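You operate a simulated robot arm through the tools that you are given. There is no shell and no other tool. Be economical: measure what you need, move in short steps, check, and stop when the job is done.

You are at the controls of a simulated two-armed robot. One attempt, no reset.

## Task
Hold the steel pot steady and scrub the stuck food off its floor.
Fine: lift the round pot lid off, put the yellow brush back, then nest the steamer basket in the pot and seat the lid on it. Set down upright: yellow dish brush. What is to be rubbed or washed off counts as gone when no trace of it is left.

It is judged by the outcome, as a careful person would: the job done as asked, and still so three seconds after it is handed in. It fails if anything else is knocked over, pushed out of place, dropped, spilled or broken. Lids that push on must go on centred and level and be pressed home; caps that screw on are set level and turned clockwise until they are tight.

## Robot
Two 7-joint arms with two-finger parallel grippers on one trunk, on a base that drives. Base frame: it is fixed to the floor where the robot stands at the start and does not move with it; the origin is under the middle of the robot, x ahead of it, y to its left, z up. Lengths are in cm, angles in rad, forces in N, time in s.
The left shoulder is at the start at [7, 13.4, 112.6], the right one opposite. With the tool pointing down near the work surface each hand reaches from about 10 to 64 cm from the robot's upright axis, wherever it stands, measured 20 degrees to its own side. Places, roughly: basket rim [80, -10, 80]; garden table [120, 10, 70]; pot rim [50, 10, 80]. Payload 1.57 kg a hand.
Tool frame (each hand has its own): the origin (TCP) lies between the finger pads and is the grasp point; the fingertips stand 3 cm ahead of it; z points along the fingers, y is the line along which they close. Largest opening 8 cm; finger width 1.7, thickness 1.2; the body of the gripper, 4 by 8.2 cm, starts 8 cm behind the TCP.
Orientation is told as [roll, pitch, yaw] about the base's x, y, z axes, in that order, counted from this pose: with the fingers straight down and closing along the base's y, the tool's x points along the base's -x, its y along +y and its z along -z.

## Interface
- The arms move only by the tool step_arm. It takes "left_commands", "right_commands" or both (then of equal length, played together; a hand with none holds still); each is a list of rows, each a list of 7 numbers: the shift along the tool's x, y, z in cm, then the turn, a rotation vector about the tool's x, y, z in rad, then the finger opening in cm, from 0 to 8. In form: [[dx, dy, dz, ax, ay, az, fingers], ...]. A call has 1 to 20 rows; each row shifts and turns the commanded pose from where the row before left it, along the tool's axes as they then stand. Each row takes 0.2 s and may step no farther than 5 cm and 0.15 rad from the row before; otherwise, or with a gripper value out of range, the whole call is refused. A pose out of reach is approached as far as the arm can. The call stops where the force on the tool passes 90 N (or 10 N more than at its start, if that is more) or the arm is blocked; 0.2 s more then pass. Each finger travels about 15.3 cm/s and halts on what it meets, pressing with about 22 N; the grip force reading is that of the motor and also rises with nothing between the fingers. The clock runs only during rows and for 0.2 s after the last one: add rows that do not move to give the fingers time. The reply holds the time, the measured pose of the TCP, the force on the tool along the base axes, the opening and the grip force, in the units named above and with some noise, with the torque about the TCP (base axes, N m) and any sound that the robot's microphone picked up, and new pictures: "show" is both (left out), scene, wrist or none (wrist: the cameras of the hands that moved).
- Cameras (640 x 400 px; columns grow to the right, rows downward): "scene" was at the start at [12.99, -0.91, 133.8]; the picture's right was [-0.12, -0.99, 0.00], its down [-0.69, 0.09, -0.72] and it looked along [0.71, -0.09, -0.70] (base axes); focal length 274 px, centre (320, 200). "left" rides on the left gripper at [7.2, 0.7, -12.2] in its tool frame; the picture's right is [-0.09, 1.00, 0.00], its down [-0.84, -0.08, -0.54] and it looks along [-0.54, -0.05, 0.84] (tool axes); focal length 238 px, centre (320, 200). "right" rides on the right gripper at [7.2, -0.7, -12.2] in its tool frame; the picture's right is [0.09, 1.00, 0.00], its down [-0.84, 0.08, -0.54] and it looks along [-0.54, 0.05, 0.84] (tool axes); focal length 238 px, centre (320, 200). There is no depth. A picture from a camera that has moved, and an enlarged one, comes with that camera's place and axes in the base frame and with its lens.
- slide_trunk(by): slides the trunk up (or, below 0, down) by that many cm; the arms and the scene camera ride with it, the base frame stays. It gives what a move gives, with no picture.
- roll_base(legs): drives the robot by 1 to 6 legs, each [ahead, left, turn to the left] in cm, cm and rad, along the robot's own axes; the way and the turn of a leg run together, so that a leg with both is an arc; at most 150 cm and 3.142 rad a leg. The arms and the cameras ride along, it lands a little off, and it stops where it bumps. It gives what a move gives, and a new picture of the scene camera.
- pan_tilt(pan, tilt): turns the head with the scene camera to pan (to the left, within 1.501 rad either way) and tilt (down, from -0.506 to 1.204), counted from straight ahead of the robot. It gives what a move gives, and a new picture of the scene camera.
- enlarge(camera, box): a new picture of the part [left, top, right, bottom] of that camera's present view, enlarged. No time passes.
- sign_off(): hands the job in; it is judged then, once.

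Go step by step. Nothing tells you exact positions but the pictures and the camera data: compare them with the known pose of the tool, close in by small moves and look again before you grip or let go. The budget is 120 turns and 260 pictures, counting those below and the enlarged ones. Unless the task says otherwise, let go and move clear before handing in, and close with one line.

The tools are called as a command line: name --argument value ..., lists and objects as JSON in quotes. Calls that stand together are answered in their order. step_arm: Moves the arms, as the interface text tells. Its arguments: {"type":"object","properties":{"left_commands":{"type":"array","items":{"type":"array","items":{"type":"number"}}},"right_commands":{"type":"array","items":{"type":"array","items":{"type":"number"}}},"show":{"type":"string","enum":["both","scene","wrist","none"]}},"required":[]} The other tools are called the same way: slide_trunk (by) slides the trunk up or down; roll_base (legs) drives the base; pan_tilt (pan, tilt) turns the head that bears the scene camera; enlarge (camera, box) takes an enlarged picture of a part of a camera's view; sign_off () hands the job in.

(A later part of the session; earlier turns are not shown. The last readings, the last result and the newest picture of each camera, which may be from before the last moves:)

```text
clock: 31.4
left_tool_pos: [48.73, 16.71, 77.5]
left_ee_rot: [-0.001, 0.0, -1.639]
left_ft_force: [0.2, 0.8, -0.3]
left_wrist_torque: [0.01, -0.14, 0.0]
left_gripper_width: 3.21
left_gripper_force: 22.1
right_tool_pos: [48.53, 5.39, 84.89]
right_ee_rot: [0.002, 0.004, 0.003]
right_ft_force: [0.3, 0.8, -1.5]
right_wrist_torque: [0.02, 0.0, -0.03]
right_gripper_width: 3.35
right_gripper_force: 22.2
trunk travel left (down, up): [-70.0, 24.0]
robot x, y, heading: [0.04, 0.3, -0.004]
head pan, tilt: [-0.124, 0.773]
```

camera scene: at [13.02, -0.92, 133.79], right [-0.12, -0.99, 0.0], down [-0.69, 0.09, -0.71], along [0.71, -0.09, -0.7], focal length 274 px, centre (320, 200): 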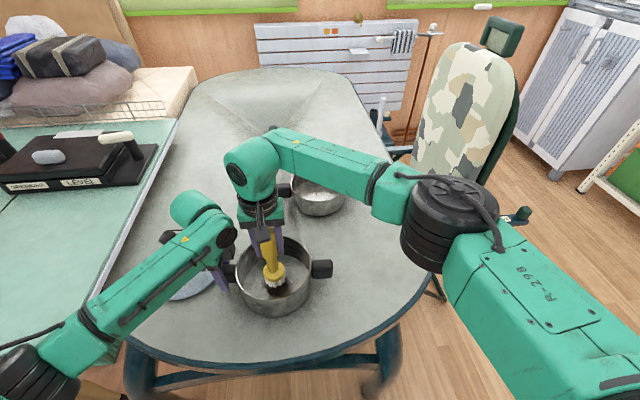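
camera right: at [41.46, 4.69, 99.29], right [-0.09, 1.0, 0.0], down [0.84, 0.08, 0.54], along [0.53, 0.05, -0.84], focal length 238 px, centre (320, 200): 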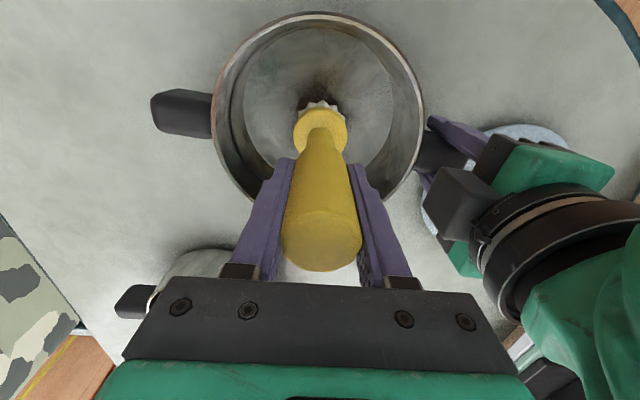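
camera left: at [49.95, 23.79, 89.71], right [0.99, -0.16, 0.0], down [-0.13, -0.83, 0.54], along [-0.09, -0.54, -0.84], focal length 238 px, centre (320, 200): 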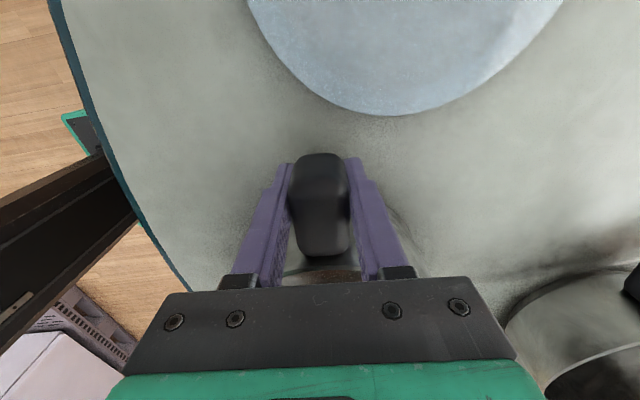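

step_arm --right_commands '[[0, 0, 0.3, 0, 0, 0, 1.5], [0, 0, 0, 0, 0, 0, 1.5]]' --show "none"

step_arm --right_commands '[[0, 0, 0.2, 0, 0, 0, 1.5], [0, 0, 0, 0, 0, 0, 1.5]]' --show "scene"

```text
clock: 32.0
left_tool_pos: [48.58, 16.74, 77.51]
left_ee_rot: [-0.003, -0.001, -1.638]
left_ft_force: [2.6, 1.3, -4.5]
left_wrist_torque: [-0.06, -0.13, 0.42]
left_gripper_width: 3.19
left_gripper_force: 21.6
right_tool_pos: [48.44, 5.47, 84.73]
right_ee_rot: [0.002, 0.004, 0.001]
right_ft_force: [-1.0, -2.6, 17.2]
right_wrist_torque: [-0.43, 0.23, 0.05]
right_gripper_width: 3.35
right_gripper_force: 22.4
trunk travel left (down, up): [-70.0, 24.0]
robot x, y, heading: [-0.08, -0.24, -0.006]
head pan, tilt: [-0.124, 0.773]
```

```text
clock: 32.6
left_tool_pos: [48.61, 16.74, 77.52]
left_ee_rot: [0.0, 0.0, -1.641]
left_ft_force: [0.8, 0.7, -11.6]
left_wrist_torque: [0.15, -0.05, 0.37]
left_gripper_width: 3.19
left_gripper_force: 22.0
right_tool_pos: [48.41, 5.53, 84.64]
right_ee_rot: [0.005, 0.004, 0.001]
right_ft_force: [1.7, -2.9, 33.2]
right_wrist_torque: [-0.61, -0.02, 0.03]
right_gripper_width: 3.31
right_gripper_force: 22.0
trunk travel left (down, up): [-70.0, 24.0]
robot x, y, heading: [0.03, 0.08, -0.004]
head pan, tilt: [-0.124, 0.773]
camera scene: at [12.74, -0.9, 133.84], right [-0.12, -0.99, 0.0], down [-0.69, 0.09, -0.72], along [0.71, -0.09, -0.7], focal length 274 px, centre (320, 200)
```

scene: 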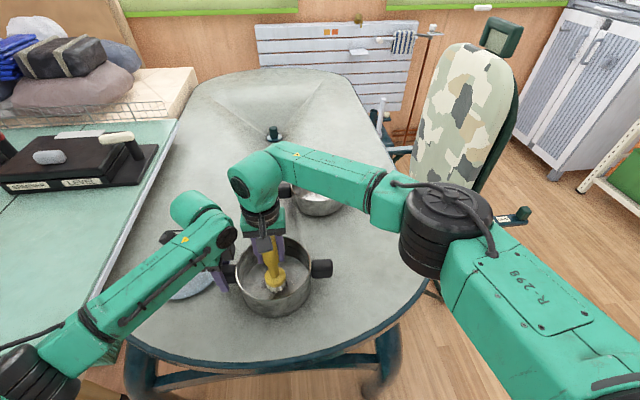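

Contact is at z≈84.7 with about 20 N. I'll start scrubbing back and forth across the patch.

step_arm --right_commands '[[1.5, -1.5, -0.03, 0, 0, 0, 1.5], [1.5, -1.5, 0, 0, 0, 0, 1.5], [-2, 0, 0, 0, 0, 0, 1.5], [-2, 0, 0, 0, 0, 0, 1.5], [-2, 0, 0, 0, 0, 0, 1.5], [0, 1.5, 0, 0, 0, 0, 1.5], [2, 0, 0, 0, 0, 0, 1.5], [2, 0, 0, 0, 0, 0, 1.5], [2, 0, 0, 0, 0, 0, 1.5], [0, 1.5, 0, 0, 0, 0, 1.5], [-2, 0, 0, 0, 0, 0, 1.5], [-2, 0, 0, 0, 0, 0, 1.5], [-2, 0, 0, 0, 0, 0, 1.5], [0, 1.5, 0, 0, 0, 0, 1.5], [2, 0, 0, 0, 0, 0, 1.5], [2, 0, 0, 0, 0, 0, 1.5], [2, 0, 0, 0, 0, 0, 1.5], [0, 1.5, 0, 0, 0, 0, 1.5], [-3, 0, 0, 0, 0, 0, 1.5], [-3, 0, 0, 0, 0, 0, 1.5]]' --show "scene"

```text
clock: 36.5
left_tool_pos: [48.98, 18.03, 77.67]
left_ee_rot: [0.0, 0.008, -1.612]
left_ft_force: [-0.8, 1.1, 3.9]
left_wrist_torque: [-0.41, 0.39, -0.15]
left_gripper_width: 3.16
left_gripper_force: 21.6
right_tool_pos: [46.18, 7.54, 84.4]
right_ee_rot: [-0.017, 0.008, 0.001]
right_ft_force: [0.8, 1.9, 1.6]
right_wrist_torque: [0.41, 0.06, 0.0]
right_gripper_width: 3.33
right_gripper_force: 21.7
trunk travel left (down, up): [-70.0, 24.0]
robot x, y, heading: [-0.09, 0.11, 0.005]
head pan, tilt: [-0.124, 0.773]
stopped in row 19 (right hand): the force on the tool passed its limit (the readings are from after the stop); the commanded pose is now the measured one
camera scene: at [12.83, -0.88, 133.82], right [-0.12, -0.99, 0.0], down [-0.69, 0.09, -0.72], along [0.71, -0.09, -0.7], focal length 274 px, centre (320, 200)
```

scene: 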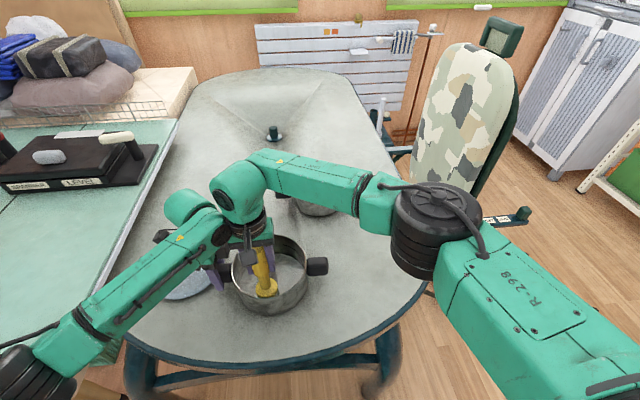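

The right hand pressed against the left hand and the force limit stopped it. I'll back off toward -y, lift, and inspect.

step_arm --right_commands '[[0, -1.5, 0, 0, 0, 0, 1.5], [0, -1.5, -1, 0, 0, 0, 1.5], [-1, 0, -4, 0, 0, 0, 1.5], [-1, 0, -4, 0, 0, 0, 1.5], [0, -4, -2, 0, 0, 0, 1.5], [0, -4, 0, 0, 0, 0, 1.5], [0, -4, 0, 0, 0, 0, 1.5], [0, 0, 0, 0, 0, 0, 1.5]]'

enlarge --camera "scene" --box '[205, 215, 345, 325]'

```text
clock: 38.3
left_tool_pos: [48.99, 17.89, 77.67]
left_ee_rot: [0.0, 0.007, -1.613]
left_ft_force: [0.4, 0.5, 9.3]
left_wrist_torque: [0.02, 0.15, 0.04]
left_gripper_width: 3.18
left_gripper_force: 21.6
right_tool_pos: [48.28, -7.26, 95.69]
right_ee_rot: [-0.019, 0.009, 0.003]
right_ft_force: [0.4, 0.1, -1.8]
right_wrist_torque: [-0.03, 0.03, 0.01]
right_gripper_width: 3.33
right_gripper_force: 21.7
trunk travel left (down, up): [-70.0, 24.0]
robot x, y, heading: [0.13, -0.17, -0.003]
head pan, tilt: [-0.124, 0.773]
camera scene: at [12.83, -0.88, 133.82], right [-0.12, -0.99, 0.0], down [-0.69, 0.09, -0.72], along [0.71, -0.09, -0.7], focal length 274 px, centre (320, 200)
camera right: at [41.24, -7.83, 107.82], right [-0.1, 1.0, -0.02], down [0.84, 0.09, 0.53], along [0.53, 0.04, -0.85], focal length 238 px, centre (320, 200)
```

scene: 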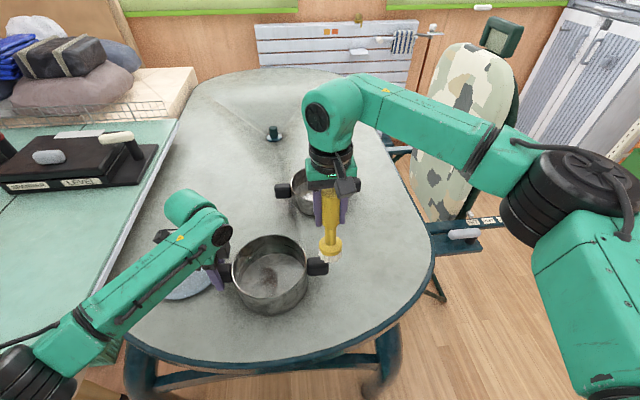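
right: 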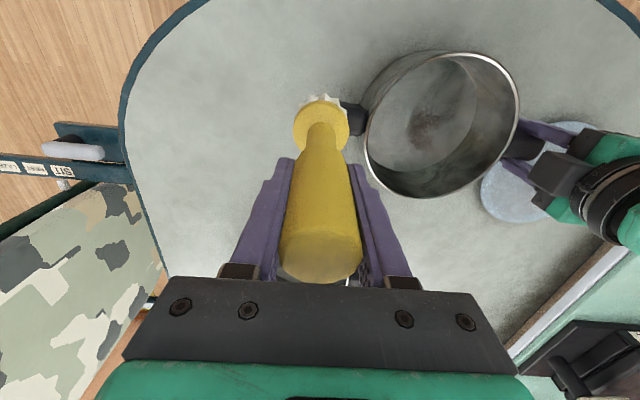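

```text
3.64 times, centred on (275, 270) of scene
camera zoom: at [12.83, -0.88, 133.82], right [-0.12, -0.99, 0.0], down [-0.69, 0.09, -0.72], along [0.71, -0.09, -0.7], focal length 996 px, centre (484, -54)
```

zoom: 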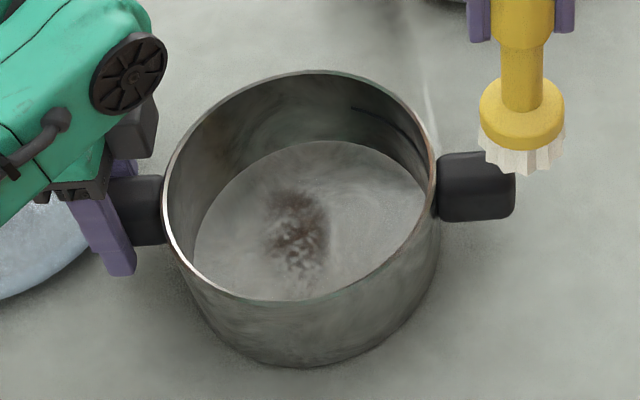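

The patch is lighter but still there, and the pot slid about 1 cm to +y. To gain clearance I'll release the handle, tilt the left hand outward by about 0.4 rad, and regrip.

step_arm --left_commands '[[0, 0, 0, 0, 0, 0, 5], [0, 0, 0, 0, 0, 0, 6], [0, 0, 0, 0, -0.1, 0, 6], [0, 0, 0, 0, -0.1, 0, 6], [0, 0, 0, 0, -0.1, 0, 6], [0, 0, 0, 0, -0.1, 0, 6], [0, 0, 0, 0, -0.05, 0, 6], [0, 0, 0, 0, 0, 0, 6]]'

```text
clock: 40.1
left_tool_pos: [48.98, 18.0, 77.56]
left_ee_rot: [-0.003, -0.444, -1.61]
left_ft_force: [0.0, -0.1, -0.9]
left_wrist_torque: [0.05, -0.02, 0.01]
left_gripper_width: 6.0
left_gripper_force: 0.0
right_tool_pos: [48.48, -7.36, 95.44]
right_ee_rot: [-0.019, 0.012, 0.003]
right_ft_force: [0.2, -0.1, -1.4]
right_wrist_torque: [0.03, 0.0, 0.0]
right_gripper_width: 3.31
right_gripper_force: 22.0
trunk travel left (down, up): [-70.0, 24.0]
robot x, y, heading: [0.44, -0.46, 0.002]
head pan, tilt: [-0.124, 0.773]
camera scene: at [13.0, -0.92, 133.8], right [-0.12, -0.99, 0.0], down [-0.69, 0.09, -0.71], along [0.71, -0.09, -0.7], focal length 274 px, centre (320, 200)
camera left: at [50.26, 29.56, 85.57], right [0.99, -0.12, 0.04], down [-0.1, -0.52, 0.85], along [-0.09, -0.84, -0.53], focal length 238 px, centre (320, 200)
```

scene: 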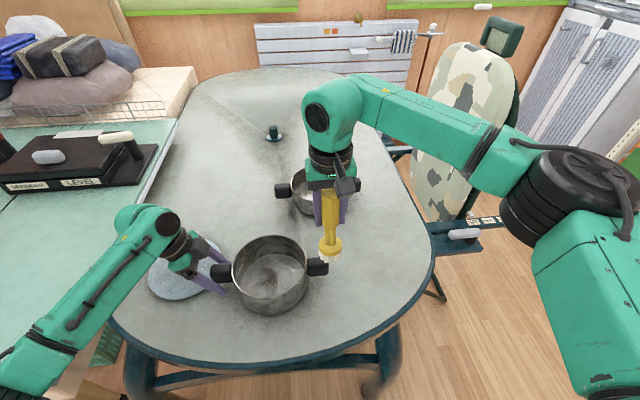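
left: 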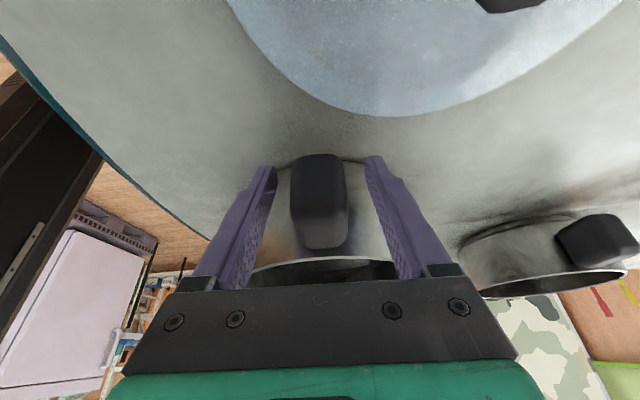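

There is good outward clearance now. I'll regrip the handle and bring the brush over the remaining patch at about (48.4, 7).

step_arm --left_commands '[[0, 0, 0, 0, 0, 0, 4], [0, 0, 0, 0, 0, 0, 3], [0, 0, 0, 0, 0, 0, 1], [0, 0, 0, 0, 0, 0, 1], [0, 0, 0, 0, 0, 0, 1], [0, 0, 0, 0, 0, 0, 1], [0, 0, 0, 0, 0, 0, 1], [0, 0, 0, 0, 0, 0, 1], [0, 0, 0, 0, 0, 0, 1], [0, 0, 0, 0, 0, 0, 1]]' --right_commands '[[0, 0, 0, -0.019, 0, 0, 1.5], [0, 0, 0, 0, 0, 0, 1.5], [0, 0, 0, 0, 0, 0, 1.5], [0, 0, 0, 0, 0, 0, 1.5], [0, 4.8, 0, 0, 0, 0, 1.5], [-0.7, 4.8, 0, 0, 0, 0, 1.5], [0, 4.8, 0, 0, 0, 0, 1.5], [0, 0, 4, 0, 0, 0, 1.5], [0, 0, 4, 0, 0, 0, 1.5], [0, 0, 1.4, 0, 0, 0, 1.5]]' --show "scene"

```text
clock: 42.3
left_tool_pos: [49.17, 17.86, 77.58]
left_ee_rot: [0.0, -0.441, -1.611]
left_ft_force: [1.1, -0.5, 0.9]
left_wrist_torque: [0.14, -0.05, -0.06]
left_gripper_width: 3.18
left_gripper_force: 22.5
right_tool_pos: [49.04, 7.08, 86.35]
right_ee_rot: [-0.001, 0.01, 0.002]
right_ft_force: [0.3, -1.3, -0.5]
right_wrist_torque: [-0.01, -0.04, 0.0]
right_gripper_width: 3.33
right_gripper_force: 21.8
trunk travel left (down, up): [-70.0, 24.0]
robot x, y, heading: [-0.01, -0.01, -0.003]
head pan, tilt: [-0.124, 0.773]
camera scene: at [13.02, -0.93, 133.8], right [-0.12, -0.99, 0.0], down [-0.69, 0.09, -0.71], along [0.71, -0.09, -0.7], focal length 274 px, centre (320, 200)
```

scene: 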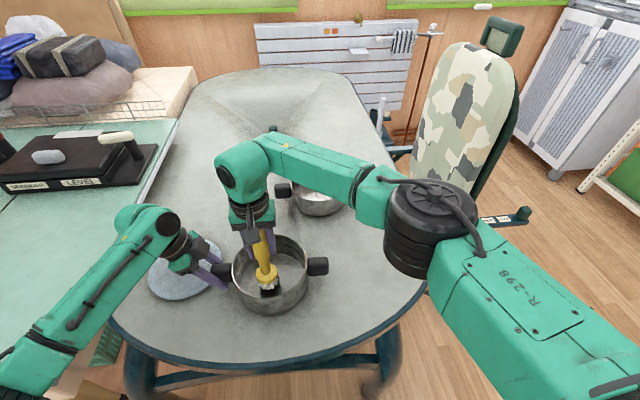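

The arms are clear of each other. I'll lower the brush to contact.

step_arm --right_commands '[[0, 0, 0.6, 0, 0, 0, 1.5], [0, 0, 0.6, 0, 0, 0, 1.5], [0, 0, 0, 0, 0, 0, 1.5]]' --show "none"

step_arm --right_commands '[[0, 0, 0.3, 0, 0, 0, 1.5], [0, 0, 0, 0, 0, 0, 1.5]]' --show "none"

step_arm --right_commands '[[0, 0, 0.2, 0, 0, 0, 1.5], [0, 0, 0, 0, 0, 0, 1.5]]' --show "none"

```text
clock: 43.1
left_tool_pos: [49.06, 17.92, 77.55]
left_ee_rot: [-0.004, -0.443, -1.61]
left_ft_force: [0.5, -0.4, -0.4]
left_wrist_torque: [0.17, -0.11, -0.07]
left_gripper_width: 3.19
left_gripper_force: 21.6
right_tool_pos: [49.01, 7.02, 85.19]
right_ee_rot: [0.002, 0.011, 0.005]
right_ft_force: [0.4, 0.4, -1.0]
right_wrist_torque: [0.01, 0.01, 0.0]
right_gripper_width: 3.31
right_gripper_force: 21.9
trunk travel left (down, up): [-70.0, 24.0]
robot x, y, heading: [-0.0, -0.01, 0.001]
head pan, tilt: [-0.124, 0.773]
```

```text
clock: 43.7
left_tool_pos: [49.12, 17.86, 77.58]
left_ee_rot: [-0.002, -0.44, -1.61]
left_ft_force: [0.5, 0.1, 0.2]
left_wrist_torque: [0.14, -0.11, -0.07]
left_gripper_width: 3.18
left_gripper_force: 21.5
right_tool_pos: [49.02, 7.04, 84.73]
right_ee_rot: [0.0, 0.011, 0.002]
right_ft_force: [-0.5, -0.3, -0.4]
right_wrist_torque: [0.0, 0.04, -0.03]
right_gripper_width: 3.35
right_gripper_force: 22.2
trunk travel left (down, up): [-70.0, 24.0]
robot x, y, heading: [-0.07, 0.06, 0.002]
head pan, tilt: [-0.124, 0.773]
```

```text
clock: 44.3
left_tool_pos: [49.13, 17.91, 77.72]
left_ee_rot: [-0.001, -0.441, -1.61]
left_ft_force: [0.1, -0.1, -0.4]
left_wrist_torque: [0.08, -0.1, -0.04]
left_gripper_width: 3.19
left_gripper_force: 21.7
right_tool_pos: [48.92, 7.05, 84.51]
right_ee_rot: [0.003, 0.01, 0.004]
right_ft_force: [0.5, -0.2, -0.9]
right_wrist_torque: [-0.01, 0.06, 0.05]
right_gripper_width: 3.31
right_gripper_force: 22.3
trunk travel left (down, up): [-70.0, 24.0]
robot x, y, heading: [0.34, -0.12, 0.003]
head pan, tilt: [-0.124, 0.773]
```

step_arm --right_commands '[[0, 0, 0.2, 0, 0, 0, 1.5], [0, 0, 0, 0, 0, 0, 1.5]]' --show "none"

step_arm --right_commands '[[0, 0, 0.15, 0, 0, 0, 1.5], [0, 0, 0, 0, 0, 0, 1.5]]' --show "none"

```text
clock: 44.9
left_tool_pos: [49.08, 17.92, 77.54]
left_ee_rot: [-0.003, -0.442, -1.611]
left_ft_force: [1.2, -0.3, -1.1]
left_wrist_torque: [-0.14, -0.16, 0.31]
left_gripper_width: 3.17
left_gripper_force: 22.1
right_tool_pos: [49.07, 7.06, 84.47]
right_ee_rot: [0.0, 0.011, 0.003]
right_ft_force: [-1.0, -1.5, 8.2]
right_wrist_torque: [-0.19, -0.03, -0.03]
right_gripper_width: 3.34
right_gripper_force: 22.2
trunk travel left (down, up): [-70.0, 24.0]
robot x, y, heading: [-0.26, 0.17, -0.001]
head pan, tilt: [-0.124, 0.773]
```

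```text
clock: 45.5
left_tool_pos: [48.89, 18.0, 77.63]
left_ee_rot: [-0.002, -0.44, -1.614]
left_ft_force: [5.0, 0.6, -11.0]
left_wrist_torque: [0.09, -0.42, 0.54]
left_gripper_width: 3.19
left_gripper_force: 21.4
right_tool_pos: [48.78, 7.11, 84.46]
right_ee_rot: [0.004, 0.006, 0.003]
right_ft_force: [-3.0, -4.4, 31.2]
right_wrist_torque: [-0.51, -0.15, -0.02]
right_gripper_width: 3.33
right_gripper_force: 22.3
trunk travel left (down, up): [-70.0, 24.0]
robot x, y, heading: [-0.05, 0.3, 0.0]
head pan, tilt: [-0.124, 0.773]
```

There is contact at z≈84.45, so I'll scrub again with shorter strokes over the remaining patch.

step_arm --right_commands '[[2, -2, 0.06, 0, 0, 0, 1.5], [-2.5, 0, 0, 0, 0, 0, 1.5], [-2.5, 0, 0, 0, 0, 0, 1.5], [0, 1.2, 0, 0, 0, 0, 1.5], [2.5, 0, 0, 0, 0, 0, 1.5], [2.5, 0, 0, 0, 0, 0, 1.5], [0, 1.2, 0, 0, 0, 0, 1.5], [-2.5, 0, 0, 0, 0, 0, 1.5], [-2.5, 0, 0, 0, 0, 0, 1.5], [0, 1.2, 0, 0, 0, 0, 1.5], [2.5, 0, 0, 0, 0, 0, 1.5], [2.5, 0, 0, 0, 0, 0, 1.5], [-2, -1.2, 0, 0, 0, 0, 1.5], [0, -2.4, 0, 0, 0, 0, 1.5], [-1.5, 0, 0, 0, 0, 0, 1.5], [0, 2.4, 0, 0, 0, 0, 1.5], [-1.5, 0, 0, 0, 0, 0, 1.5], [0, -2.4, 0, 0, 0, 0, 1.5], [2.5, 1, 0, 0, 0, 0, 1.5], [0, 0, 0, 0, 0, 0, 1.5]]' --show "none"

step_arm --right_commands '[[0, 0, -3, 0, 0, 0, 1.5], [0, 0, -4, 0, 0, 0, 1.5], [0, 0, -4, 0, 0, 0, 1.5], [0, -4.5, 0, 0, 0, 0, 1.5], [0, -4.5, 0, 0, 0, 0, 1.5], [0, -4.5, 0, 0, 0, 0, 1.5], [0, 0, 0, 0, 0, 0, 1.5]]' --show "wrist"

enlarge --camera "scene" --box '[205, 215, 345, 325]'

```text
clock: 49.7
left_tool_pos: [48.97, 17.96, 77.6]
left_ee_rot: [0.002, -0.44, -1.61]
left_ft_force: [-0.2, -0.5, 2.9]
left_wrist_torque: [0.19, 0.0, -0.03]
left_gripper_width: 3.21
left_gripper_force: 22.1
right_tool_pos: [49.94, 5.3, 84.01]
right_ee_rot: [0.001, 0.012, 0.001]
right_ft_force: [0.7, -0.3, -1.4]
right_wrist_torque: [-0.01, -0.03, 0.01]
right_gripper_width: 3.35
right_gripper_force: 22.0
right hand out of reach, approached as far as the arm can: row 10
trunk travel left (down, up): [-70.0, 24.0]
robot x, y, heading: [-0.19, -0.04, 0.002]
head pan, tilt: [-0.124, 0.773]
```

```text
clock: 51.3
left_tool_pos: [49.18, 17.88, 77.71]
left_ee_rot: [-0.002, -0.443, -1.614]
left_ft_force: [-1.2, -1.3, 2.9]
left_wrist_torque: [0.14, -0.01, -0.03]
left_gripper_width: 3.21
left_gripper_force: 21.4
right_tool_pos: [49.75, -8.32, 94.97]
right_ee_rot: [0.001, 0.01, 0.004]
right_ft_force: [0.4, 0.5, -1.4]
right_wrist_torque: [0.0, 0.0, 0.0]
right_gripper_width: 3.3
right_gripper_force: 22.6
trunk travel left (down, up): [-70.0, 24.0]
robot x, y, heading: [-0.13, -0.03, 0.001]
head pan, tilt: [-0.124, 0.773]
camera right: at [42.74, -8.97, 107.26], right [-0.1, 1.0, 0.0], down [0.84, 0.08, 0.53], along [0.53, 0.05, -0.85], focal length 238 px, centre (320, 200)
```

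right: 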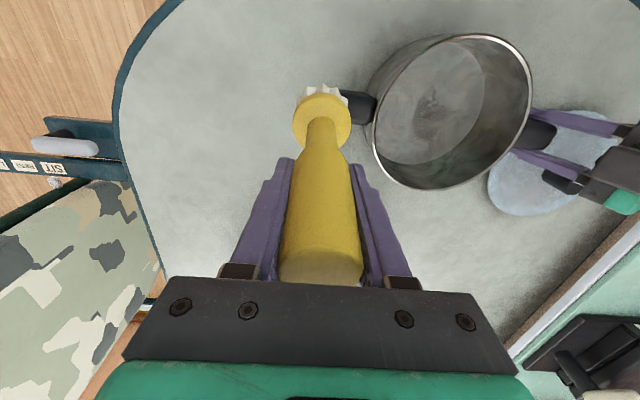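

```text
3.64 times, centred on (275, 270) of scene
camera zoom: at [12.95, -0.87, 133.8], right [-0.12, -0.99, 0.0], down [-0.69, 0.09, -0.72], along [0.71, -0.09, -0.7], focal length 996 px, centre (484, -54)
```

zoom: 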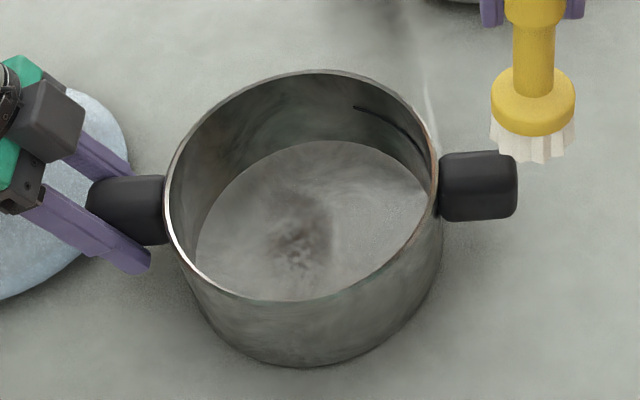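

It's nearly gone, with a faint trace remaining. A closer look will show where.

enlarge --camera "scene" --box '[240, 240, 305, 300]'

enlarge --camera "right" --box '[365, 25, 540, 195]'

```text
6.67 times, centred on (272, 270) of scene
camera zoom: at [12.95, -0.87, 133.8], right [-0.12, -0.99, 0.0], down [-0.69, 0.09, -0.72], along [0.71, -0.09, -0.7], focal length 1827 px, centre (637, -267)
```

zoom: 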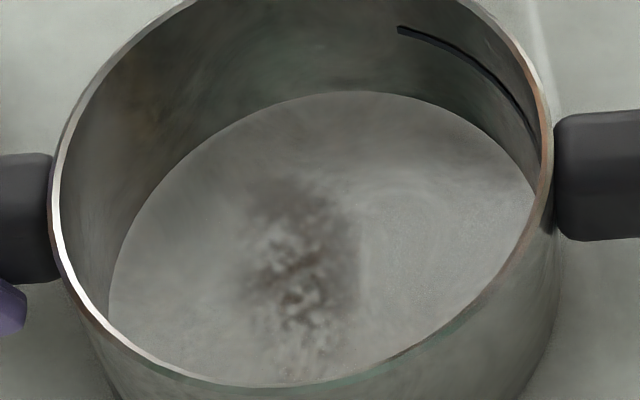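

```text
2.35 times, centred on (452, 110) of right
camera zoom: at [42.74, -8.97, 107.26], right [-0.1, 1.0, 0.0], down [0.84, 0.08, 0.53], along [0.53, 0.05, -0.85], focal length 561 px, centre (8, 412)
```

zoom: 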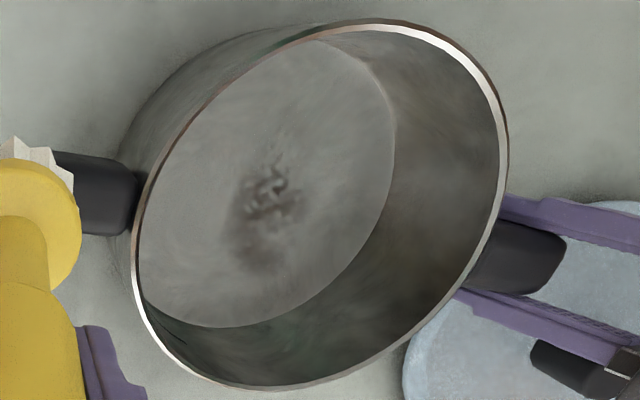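

The remaining trace spans x 45–52, y 5.5–9. The brush seems to have pivoted slightly in the grip, so I'll check that.

enlarge --camera "right" --box '[220, 60, 420, 300]'

enlarge --camera "scene" --box '[290, 160, 390, 270]'

```text
1.67 times, centred on (320, 180) of right
camera zoom: at [42.74, -8.97, 107.26], right [-0.1, 1.0, 0.0], down [0.84, 0.08, 0.53], along [0.53, 0.05, -0.85], focal length 397 px, centre (320, 233)
```

zoom: 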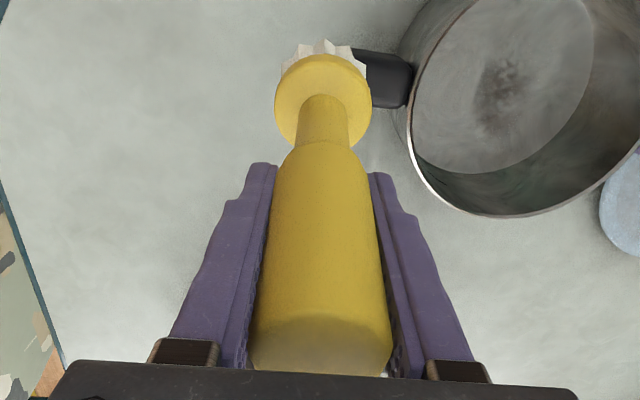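

```text
3.64 times, centred on (340, 215) of scene
camera zoom: at [12.95, -0.87, 133.8], right [-0.12, -0.99, 0.0], down [-0.69, 0.09, -0.72], along [0.71, -0.09, -0.7], focal length 996 px, centre (247, 146)
```

zoom: 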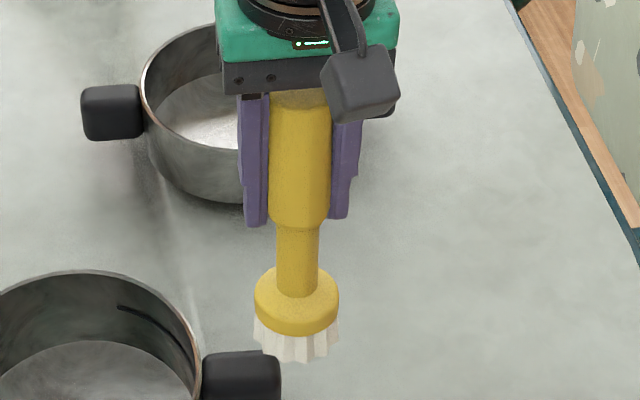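

I'll straighten the brush with a small pitch. I'll also slide the pot 2 cm back toward -y with the left hand, then return the brush to the patch.

step_arm --left_commands '[[-0.6, 0, 0.28, 0, 0, 0, 1], [-0.6, 0, 0.28, 0, 0, 0, 1], [-0.6, 0, 0.28, 0, 0, 0, 1], [0, 0, 0, 0, 0, 0, 1], [0, 0, 0, 0, 0, 0, 1], [0, 0, 0, 0, 0, 0, 1], [0, 0, 0, 0, 0, 0, 1], [0, 0, 0, 0, 0, 0, 1], [0, 0, 0, 0, 0, 0, 1]]' --right_commands '[[0, 0, 0, 0, -0.08, 0, 1.5], [0, 0, 0, 0, 0, 0, 1.5], [0, 0, 0, 0, 0, 0, 1.5], [0, 4.5, 0, 0, 0, 0, 1.5], [0.6, 4.5, 0, 0, 0, 0, 1.5], [0, 4.5, 0, 0, 0, 0, 1.5], [0, 0, 4.5, 0, 0, 0, 1.5], [0, 0, 4, 0, 0, 0, 1.5], [0, 0, 0, 0, 0, 0, 1.5]]' --show "scene"

```text
clock: 53.3
left_tool_pos: [48.85, 15.87, 77.65]
left_ee_rot: [0.001, -0.442, -1.615]
left_ft_force: [-1.3, -1.3, 10.2]
left_wrist_torque: [-0.11, 0.14, -0.03]
left_gripper_width: 3.21
left_gripper_force: 21.7
right_tool_pos: [49.83, 5.02, 86.62]
right_ee_rot: [0.002, -0.072, 0.004]
right_ft_force: [-0.6, -1.0, -0.8]
right_wrist_torque: [0.01, -0.02, 0.02]
right_gripper_width: 3.32
right_gripper_force: 21.9
trunk travel left (down, up): [-70.0, 24.0]
robot x, y, heading: [-0.13, -0.08, -0.004]
head pan, tilt: [-0.124, 0.773]
camera scene: at [12.82, -1.02, 133.82], right [-0.12, -0.99, 0.0], down [-0.69, 0.09, -0.72], along [0.71, -0.09, -0.7], focal length 274 px, centre (320, 200)
```

scene: 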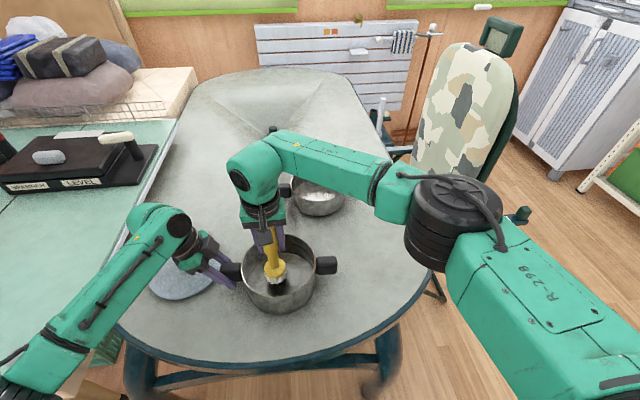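

step_arm --right_commands '[[0, 0, 1, 0, 0, 0, 1.5], [0, 0, 1, 0, 0, 0, 1.5], [0, 0, 0, 0, 0, 0, 1.5]]' --show "none"

step_arm --right_commands '[[0, 0, 0.3, 0, 0, 0, 1.5], [0, 0, 0, 0, 0, 0, 1.5]]' --show "none"

step_arm --right_commands '[[0, 0, 0.25, 0, 0, 0, 1.5], [0, 0, 0, 0, 0, 0, 1.5]]' --show "none"

```text
clock: 54.1
left_tool_pos: [48.92, 15.84, 77.67]
left_ee_rot: [0.001, -0.441, -1.613]
left_ft_force: [-0.1, -2.2, 10.3]
left_wrist_torque: [-0.22, 0.13, 0.02]
left_gripper_width: 3.2
left_gripper_force: 21.5
right_tool_pos: [49.96, 5.13, 84.56]
right_ee_rot: [0.0, -0.07, 0.003]
right_ft_force: [-0.9, -0.4, -1.0]
right_wrist_torque: [0.03, -0.04, -0.04]
right_gripper_width: 3.34
right_gripper_force: 22.6
trunk travel left (down, up): [-70.0, 24.0]
robot x, y, heading: [-0.61, 0.2, 0.003]
head pan, tilt: [-0.124, 0.773]
```

```text
clock: 54.7
left_tool_pos: [48.94, 15.79, 77.59]
left_ee_rot: [0.0, -0.443, -1.612]
left_ft_force: [0.2, -2.4, 10.7]
left_wrist_torque: [-0.19, 0.13, 0.01]
left_gripper_width: 3.2
left_gripper_force: 21.6
right_tool_pos: [50.11, 5.2, 84.23]
right_ee_rot: [0.002, -0.07, 0.004]
right_ft_force: [1.5, -0.1, -1.4]
right_wrist_torque: [-0.01, -0.01, -0.02]
right_gripper_width: 3.33
right_gripper_force: 22.2
trunk travel left (down, up): [-70.0, 24.0]
robot x, y, heading: [-0.21, 0.21, 0.002]
head pan, tilt: [-0.124, 0.773]
```

```text
clock: 55.3
left_tool_pos: [48.96, 15.87, 77.67]
left_ee_rot: [0.001, -0.44, -1.612]
left_ft_force: [-0.1, -2.6, 10.9]
left_wrist_torque: [-0.21, 0.11, 0.0]
left_gripper_width: 3.18
left_gripper_force: 22.4
right_tool_pos: [50.06, 5.08, 84.11]
right_ee_rot: [0.002, -0.069, 0.004]
right_ft_force: [0.9, -0.1, -0.8]
right_wrist_torque: [-0.01, 0.01, 0.0]
right_gripper_width: 3.31
right_gripper_force: 22.2
trunk travel left (down, up): [-70.0, 24.0]
robot x, y, heading: [0.12, 0.02, 0.003]
head pan, tilt: [-0.124, 0.773]
```

step_arm --right_commands '[[0, 0, 0.25, 0, 0, 0, 1.5], [0, 0, 0, 0, 0, 0, 1.5]]' --show "none"

step_arm --right_commands '[[0, 0, 0.2, 0, 0, 0, 1.5], [0, 0, 0, 0, 0, 0, 1.5]]' --show "none"

```text
clock: 55.9
left_tool_pos: [48.94, 15.8, 77.69]
left_ee_rot: [0.001, -0.44, -1.61]
left_ft_force: [5.5, -3.8, 4.9]
left_wrist_torque: [0.51, -0.01, 0.19]
left_gripper_width: 3.21
left_gripper_force: 22.3
right_tool_pos: [50.1, 5.06, 83.84]
right_ee_rot: [0.003, -0.071, 0.003]
right_ft_force: [-1.9, -1.4, 11.7]
right_wrist_torque: [-0.19, -0.03, -0.01]
right_gripper_width: 3.31
right_gripper_force: 22.5
trunk travel left (down, up): [-70.0, 24.0]
robot x, y, heading: [-0.01, -0.14, -0.0]
head pan, tilt: [-0.124, 0.773]
```

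```text
clock: 56.5
left_tool_pos: [48.72, 15.84, 77.64]
left_ee_rot: [0.0, -0.441, -1.612]
left_ft_force: [10.7, -1.4, -2.2]
left_wrist_torque: [0.16, -0.22, 0.66]
left_gripper_width: 3.17
left_gripper_force: 22.1
right_tool_pos: [50.19, 5.09, 83.91]
right_ee_rot: [0.004, -0.073, 0.001]
right_ft_force: [-4.0, -3.9, 32.3]
right_wrist_torque: [-0.51, -0.03, -0.05]
right_gripper_width: 3.38
right_gripper_force: 21.9
trunk travel left (down, up): [-70.0, 24.0]
robot x, y, heading: [-0.11, -0.15, -0.003]
head pan, tilt: [-0.124, 0.773]
```

I'll scrub the remaining streak with pitch-compensated strokes.

step_arm --right_commands '[[3, -1.6, -0.13, 0, 0, 0, 1.5], [-2.6, 0, 0.19, 0, 0, 0, 1.5], [-2.6, 0, 0.19, 0, 0, 0, 1.5], [0, 1.1, 0, 0, 0, 0, 1.5], [2.6, 0, -0.16, 0, 0, 0, 1.5], [2.6, 0, -0.16, 0, 0, 0, 1.5], [0, 1.1, 0, 0, 0, 0, 1.5], [-2.6, 0, 0.2, 0, 0, 0, 1.5], [-2.6, 0, 0.2, 0, 0, 0, 1.5], [0, 1.1, 0, 0, 0, 0, 1.5], [2.6, 0, -0.16, 0, 0, 0, 1.5], [2.6, 0, -0.16, 0, 0, 0, 1.5], [-1, -1.1, 0.08, 0, 0, 0, 1.5], [-2.2, 0, 0.16, 0, 0, 0, 1.5], [0, -1.1, 0, 0, 0, 0, 1.5], [2.2, 0, -0.14, 0, 0, 0, 1.5], [0, 1.8, 0, 0, 0, 0, 1.5], [-2.2, 0, 0.16, 0, 0, 0, 1.5], [0, -1.5, 0, 0, 0, 0, 1.5], [1, 0, -0.06, 0, 0, 0, 1.5]]' --show "none"

step_arm --right_commands '[[0, 0, -3, 0, 0, 0, 1.5], [0, 0, -4, 0, 0, 0, 1.5], [0, 0, -4, 0, 0, 0, 1.5], [0, -4.5, 0, 0, 0, 0, 1.5], [0, -4.5, 0, 0, 0, 0, 1.5], [0, -4.5, 0, 0, 0, 0, 1.5], [0, 0, 0, 0, 0, 0, 1.5]]' --show "wrist"

enlarge --camera "scene" --box '[245, 235, 320, 305]'

enlarge --camera "right" --box '[365, 25, 540, 195]'

```text
clock: 60.7
left_tool_pos: [49.0, 15.9, 77.7]
left_ee_rot: [0.0, -0.441, -1.613]
left_ft_force: [-0.4, 0.4, 8.0]
left_wrist_torque: [-0.09, -0.08, -0.13]
left_gripper_width: 3.2
left_gripper_force: 22.3
right_tool_pos: [49.49, 5.0, 83.31]
right_ee_rot: [0.001, -0.076, 0.0]
right_ft_force: [5.9, 0.5, 9.5]
right_wrist_torque: [-0.12, -0.86, 0.01]
right_gripper_width: 3.33
right_gripper_force: 22.4
trunk travel left (down, up): [-70.0, 24.0]
robot x, y, heading: [0.0, -0.08, -0.002]
head pan, tilt: [-0.124, 0.773]
```

```text
clock: 62.3
left_tool_pos: [48.93, 16.04, 77.61]
left_ee_rot: [-0.001, -0.444, -1.612]
left_ft_force: [-1.5, -0.9, 7.6]
left_wrist_torque: [-0.04, 0.09, 0.0]
left_gripper_width: 3.2
left_gripper_force: 21.8
right_tool_pos: [48.75, -8.51, 94.27]
right_ee_rot: [0.002, -0.069, 0.003]
right_ft_force: [0.4, 0.2, -1.0]
right_wrist_torque: [0.01, 0.01, 0.0]
right_gripper_width: 3.31
right_gripper_force: 22.2
trunk travel left (down, up): [-70.0, 24.0]
robot x, y, heading: [-0.15, 0.07, 0.004]
head pan, tilt: [-0.124, 0.773]
camera right: at [40.66, -9.23, 105.84], right [-0.1, 1.0, -0.01], down [0.8, 0.08, 0.6], along [0.6, 0.05, -0.8], focal length 238 px, centre (320, 200)
```

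right: 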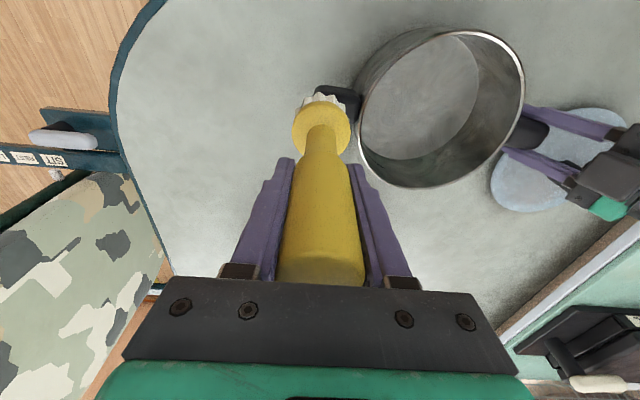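

```text
5.71 times, centred on (282, 270) of scene
camera zoom: at [12.85, -0.88, 133.81], right [-0.12, -0.99, 0.0], down [-0.69, 0.09, -0.72], along [0.71, -0.09, -0.7], focal length 1566 px, centre (534, -200)
```

zoom: 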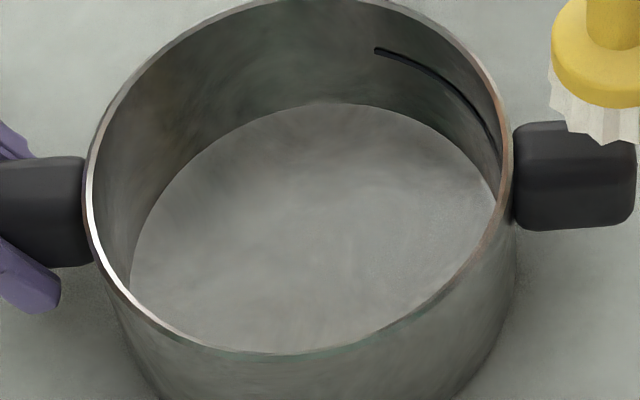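

```text
2.35 times, centred on (452, 110) of right
camera zoom: at [40.66, -9.23, 105.84], right [-0.1, 1.0, -0.01], down [0.8, 0.08, 0.6], along [0.6, 0.05, -0.8], focal length 561 px, centre (8, 412)
```

zoom: 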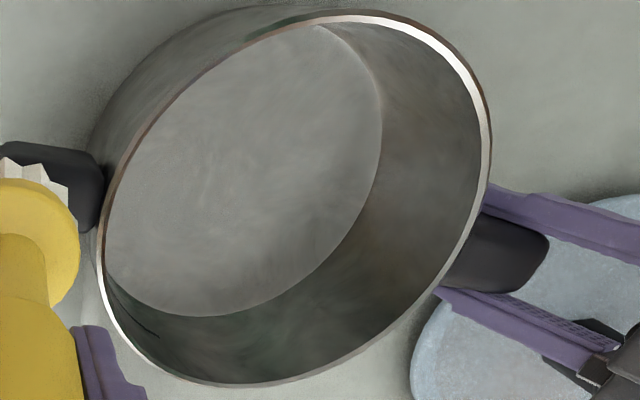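

The floor now looks clean from both cameras. I'll make one more light pass to be sure no trace is left.

step_arm --right_commands '[[-0.8, 4.5, 0, 0, 0, 0, 1.5], [0, 4.5, 0, 0, 0, 0, 1.5], [0, 4.6, 0, 0, 0, 0, 1.5], [0, 0, 4.5, 0, 0, 0, 1.5], [0, 0, 4.3, 0, 0, 0, 1.5], [0, 0, 1.2, 0, 0, 0, 1.5], [0, 0, 0, 0, 0, 0, 1.5]]' --show "none"

step_arm --right_commands '[[0, 0, 0.3, 0, 0, 0, 1.5], [0, 0, 0.3, 0, 0, 0, 1.5], [0, 0, 0, 0, 0, 0, 1.5]]' --show "none"

step_arm --right_commands '[[0, 0, 0.25, 0, 0, 0, 1.5], [0, 0, 0, 0, 0, 0, 1.5]]' --show "none"

```text
clock: 63.9
left_tool_pos: [49.03, 15.92, 77.7]
left_ee_rot: [0.0, -0.442, -1.611]
left_ft_force: [-1.9, 1.1, 7.1]
left_wrist_torque: [0.1, 0.07, -0.08]
left_gripper_width: 3.18
left_gripper_force: 21.4
right_tool_pos: [50.04, 5.21, 84.45]
right_ee_rot: [0.003, -0.072, 0.005]
right_ft_force: [0.4, 0.3, -0.5]
right_wrist_torque: [0.0, -0.01, -0.02]
right_gripper_width: 3.33
right_gripper_force: 22.0
trunk travel left (down, up): [-70.0, 24.0]
robot x, y, heading: [-0.15, 0.02, 0.007]
head pan, tilt: [-0.124, 0.773]
```

```text
clock: 64.7
left_tool_pos: [48.99, 15.96, 77.56]
left_ee_rot: [-0.001, -0.441, -1.609]
left_ft_force: [-2.8, 1.3, 5.5]
left_wrist_torque: [0.17, 0.07, -0.13]
left_gripper_width: 3.2
left_gripper_force: 21.6
right_tool_pos: [50.11, 5.13, 83.79]
right_ee_rot: [0.001, -0.069, 0.004]
right_ft_force: [-0.6, 0.1, -1.2]
right_wrist_torque: [-0.01, 0.03, 0.01]
right_gripper_width: 3.33
right_gripper_force: 22.6
trunk travel left (down, up): [-70.0, 24.0]
robot x, y, heading: [0.18, -0.14, -0.003]
head pan, tilt: [-0.124, 0.773]
```

```text
clock: 65.3
left_tool_pos: [48.94, 15.95, 77.6]
left_ee_rot: [0.0, -0.442, -1.614]
left_ft_force: [-2.7, 1.2, 4.8]
left_wrist_torque: [0.2, 0.09, -0.11]
left_gripper_width: 3.23
left_gripper_force: 22.2
right_tool_pos: [50.15, 5.1, 83.51]
right_ee_rot: [0.002, -0.07, 0.003]
right_ft_force: [0.7, -0.2, -1.3]
right_wrist_torque: [0.01, -0.01, 0.0]
right_gripper_width: 3.31
right_gripper_force: 22.0
trunk travel left (down, up): [-70.0, 24.0]
robot x, y, heading: [-0.17, 0.23, -0.001]
head pan, tilt: [-0.124, 0.773]
```

step_arm --right_commands '[[0, 0, 0.3, 0, 0, 0, 1.5], [2.4, -2.2, -0.14, 0, 0, 0, 1.5], [-2.4, 0, 0.18, 0, 0, 0, 1.5], [-2.2, 0, 0.16, 0, 0, 0, 1.5], [0.3, 1.4, 0, 0, 0, 0, 1.5], [2.6, 0, -0.16, 0, 0, 0, 1.5], [2.4, 0, -0.14, 0, 0, 0, 1.5], [0, 1.3, 0, 0, 0, 0, 1.5], [-2.6, 0, 0.2, 0, 0, 0, 1.5], [-2.4, 0, 0.18, 0, 0, 0, 1.5], [0, 1.2, 0, 0, 0, 0, 1.5], [2.6, 0, -0.16, 0, 0, 0, 1.5], [2, 0, -0.12, 0, 0, 0, 1.5], [-2, -1.5, 0.14, 0, 0, 0, 1.5], [0, 0, -2, 0, 0, 0, 1.5], [0, 0, -4, 0, 0, 0, 1.5], [0, 0, -5, 0, 0, 0, 1.5], [0, -4.5, 0, 0, 0, 0, 1.5], [0, -4.5, 0, 0, 0, 0, 1.5], [0, -4.5, 0, 0, 0, 0, 1.5]]' --show "both"

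enlarge --camera "right" --box '[365, 25, 540, 195]'

enlarge --camera "scene" --box '[240, 160, 390, 310]'

```text
clock: 69.5
left_tool_pos: [49.0, 15.88, 77.64]
left_ee_rot: [0.0, -0.44, -1.613]
left_ft_force: [-0.2, 0.8, 6.8]
left_wrist_torque: [0.12, -0.12, 0.09]
left_gripper_width: 3.2
left_gripper_force: 22.0
right_tool_pos: [48.68, -8.44, 94.16]
right_ee_rot: [0.003, -0.069, 0.003]
right_ft_force: [-0.4, 0.3, -1.3]
right_wrist_torque: [0.04, 0.01, 0.02]
right_gripper_width: 3.32
right_gripper_force: 21.9
trunk travel left (down, up): [-70.0, 24.0]
robot x, y, heading: [0.22, 0.51, 0.002]
head pan, tilt: [-0.124, 0.773]
camera scene: at [12.86, -1.1, 133.81], right [-0.12, -0.99, 0.0], down [-0.69, 0.09, -0.72], along [0.71, -0.09, -0.7], focal length 274 px, centre (320, 200)
camera right: at [40.63, -9.15, 105.8], right [-0.1, 1.0, 0.0], down [0.8, 0.08, 0.6], along [0.6, 0.05, -0.8], focal length 238 px, centre (320, 200)
```

scene: 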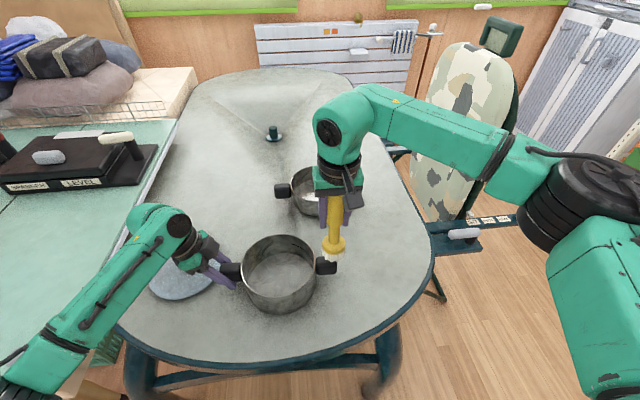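
right: 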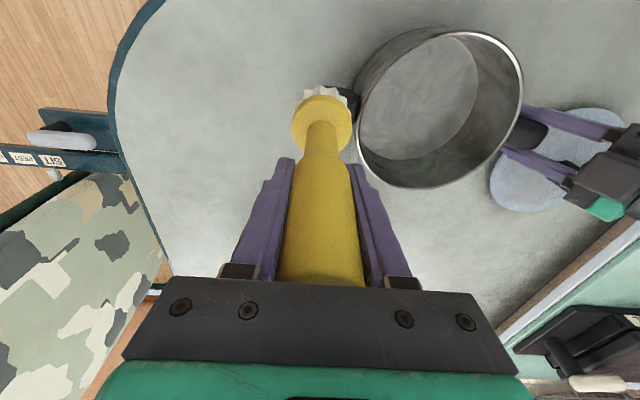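

```text
2.35 times, centred on (452, 110) of right
camera zoom: at [40.63, -9.15, 105.8], right [-0.1, 1.0, 0.0], down [0.8, 0.08, 0.6], along [0.6, 0.05, -0.8], focal length 561 px, centre (8, 412)
```

zoom: 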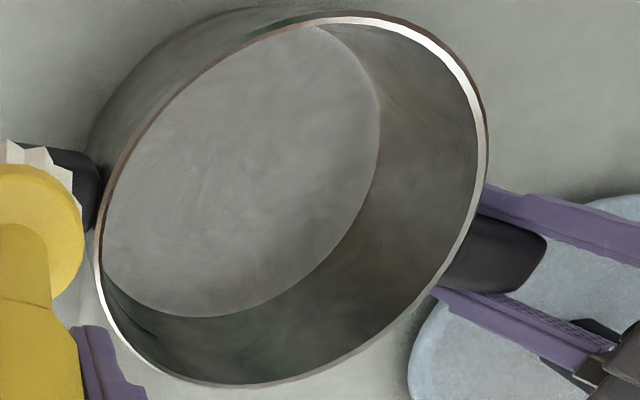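

```text
2.67 times, centred on (315, 235) of scene
camera zoom: at [12.86, -1.1, 133.81], right [-0.12, -0.99, 0.0], down [-0.69, 0.09, -0.72], along [0.71, -0.09, -0.7], focal length 731 px, centre (333, 107)
```

zoom: 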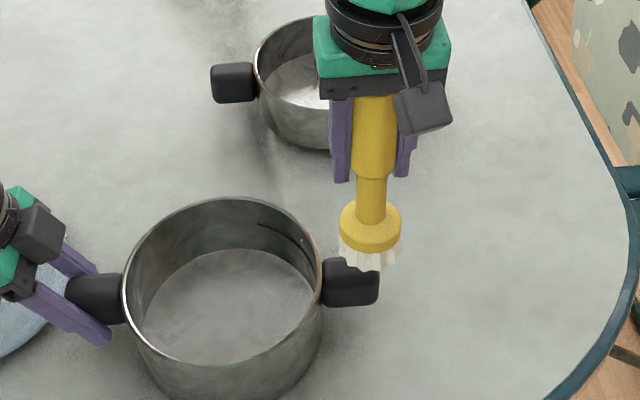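

The floor is clean. Before putting the brush back I'll measure its tilt in the grip.

enlarge --camera "right" --box '[260, 70, 390, 290]'

enlarge --camera "scene" --box '[300, 180, 370, 270]'

```text
1.82 times, centred on (325, 180) of right
camera zoom: at [40.63, -9.15, 105.8], right [-0.1, 1.0, 0.0], down [0.8, 0.08, 0.6], along [0.6, 0.05, -0.8], focal length 433 px, centre (311, 236)
```

zoom: 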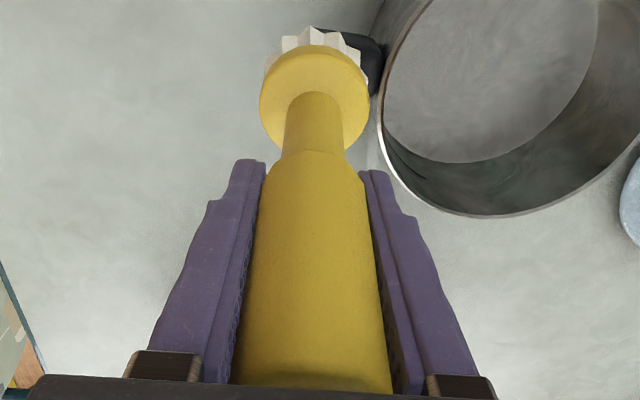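

```text
4.44 times, centred on (335, 225) of scene
camera zoom: at [12.86, -1.1, 133.81], right [-0.12, -0.99, 0.0], down [-0.69, 0.09, -0.72], along [0.71, -0.09, -0.7], focal length 1218 px, centre (253, 89)
```

zoom: 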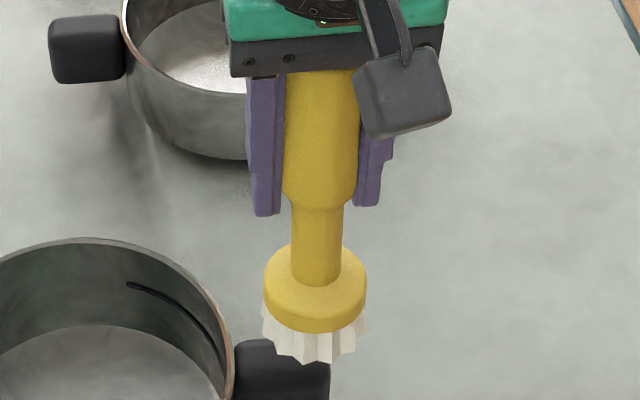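

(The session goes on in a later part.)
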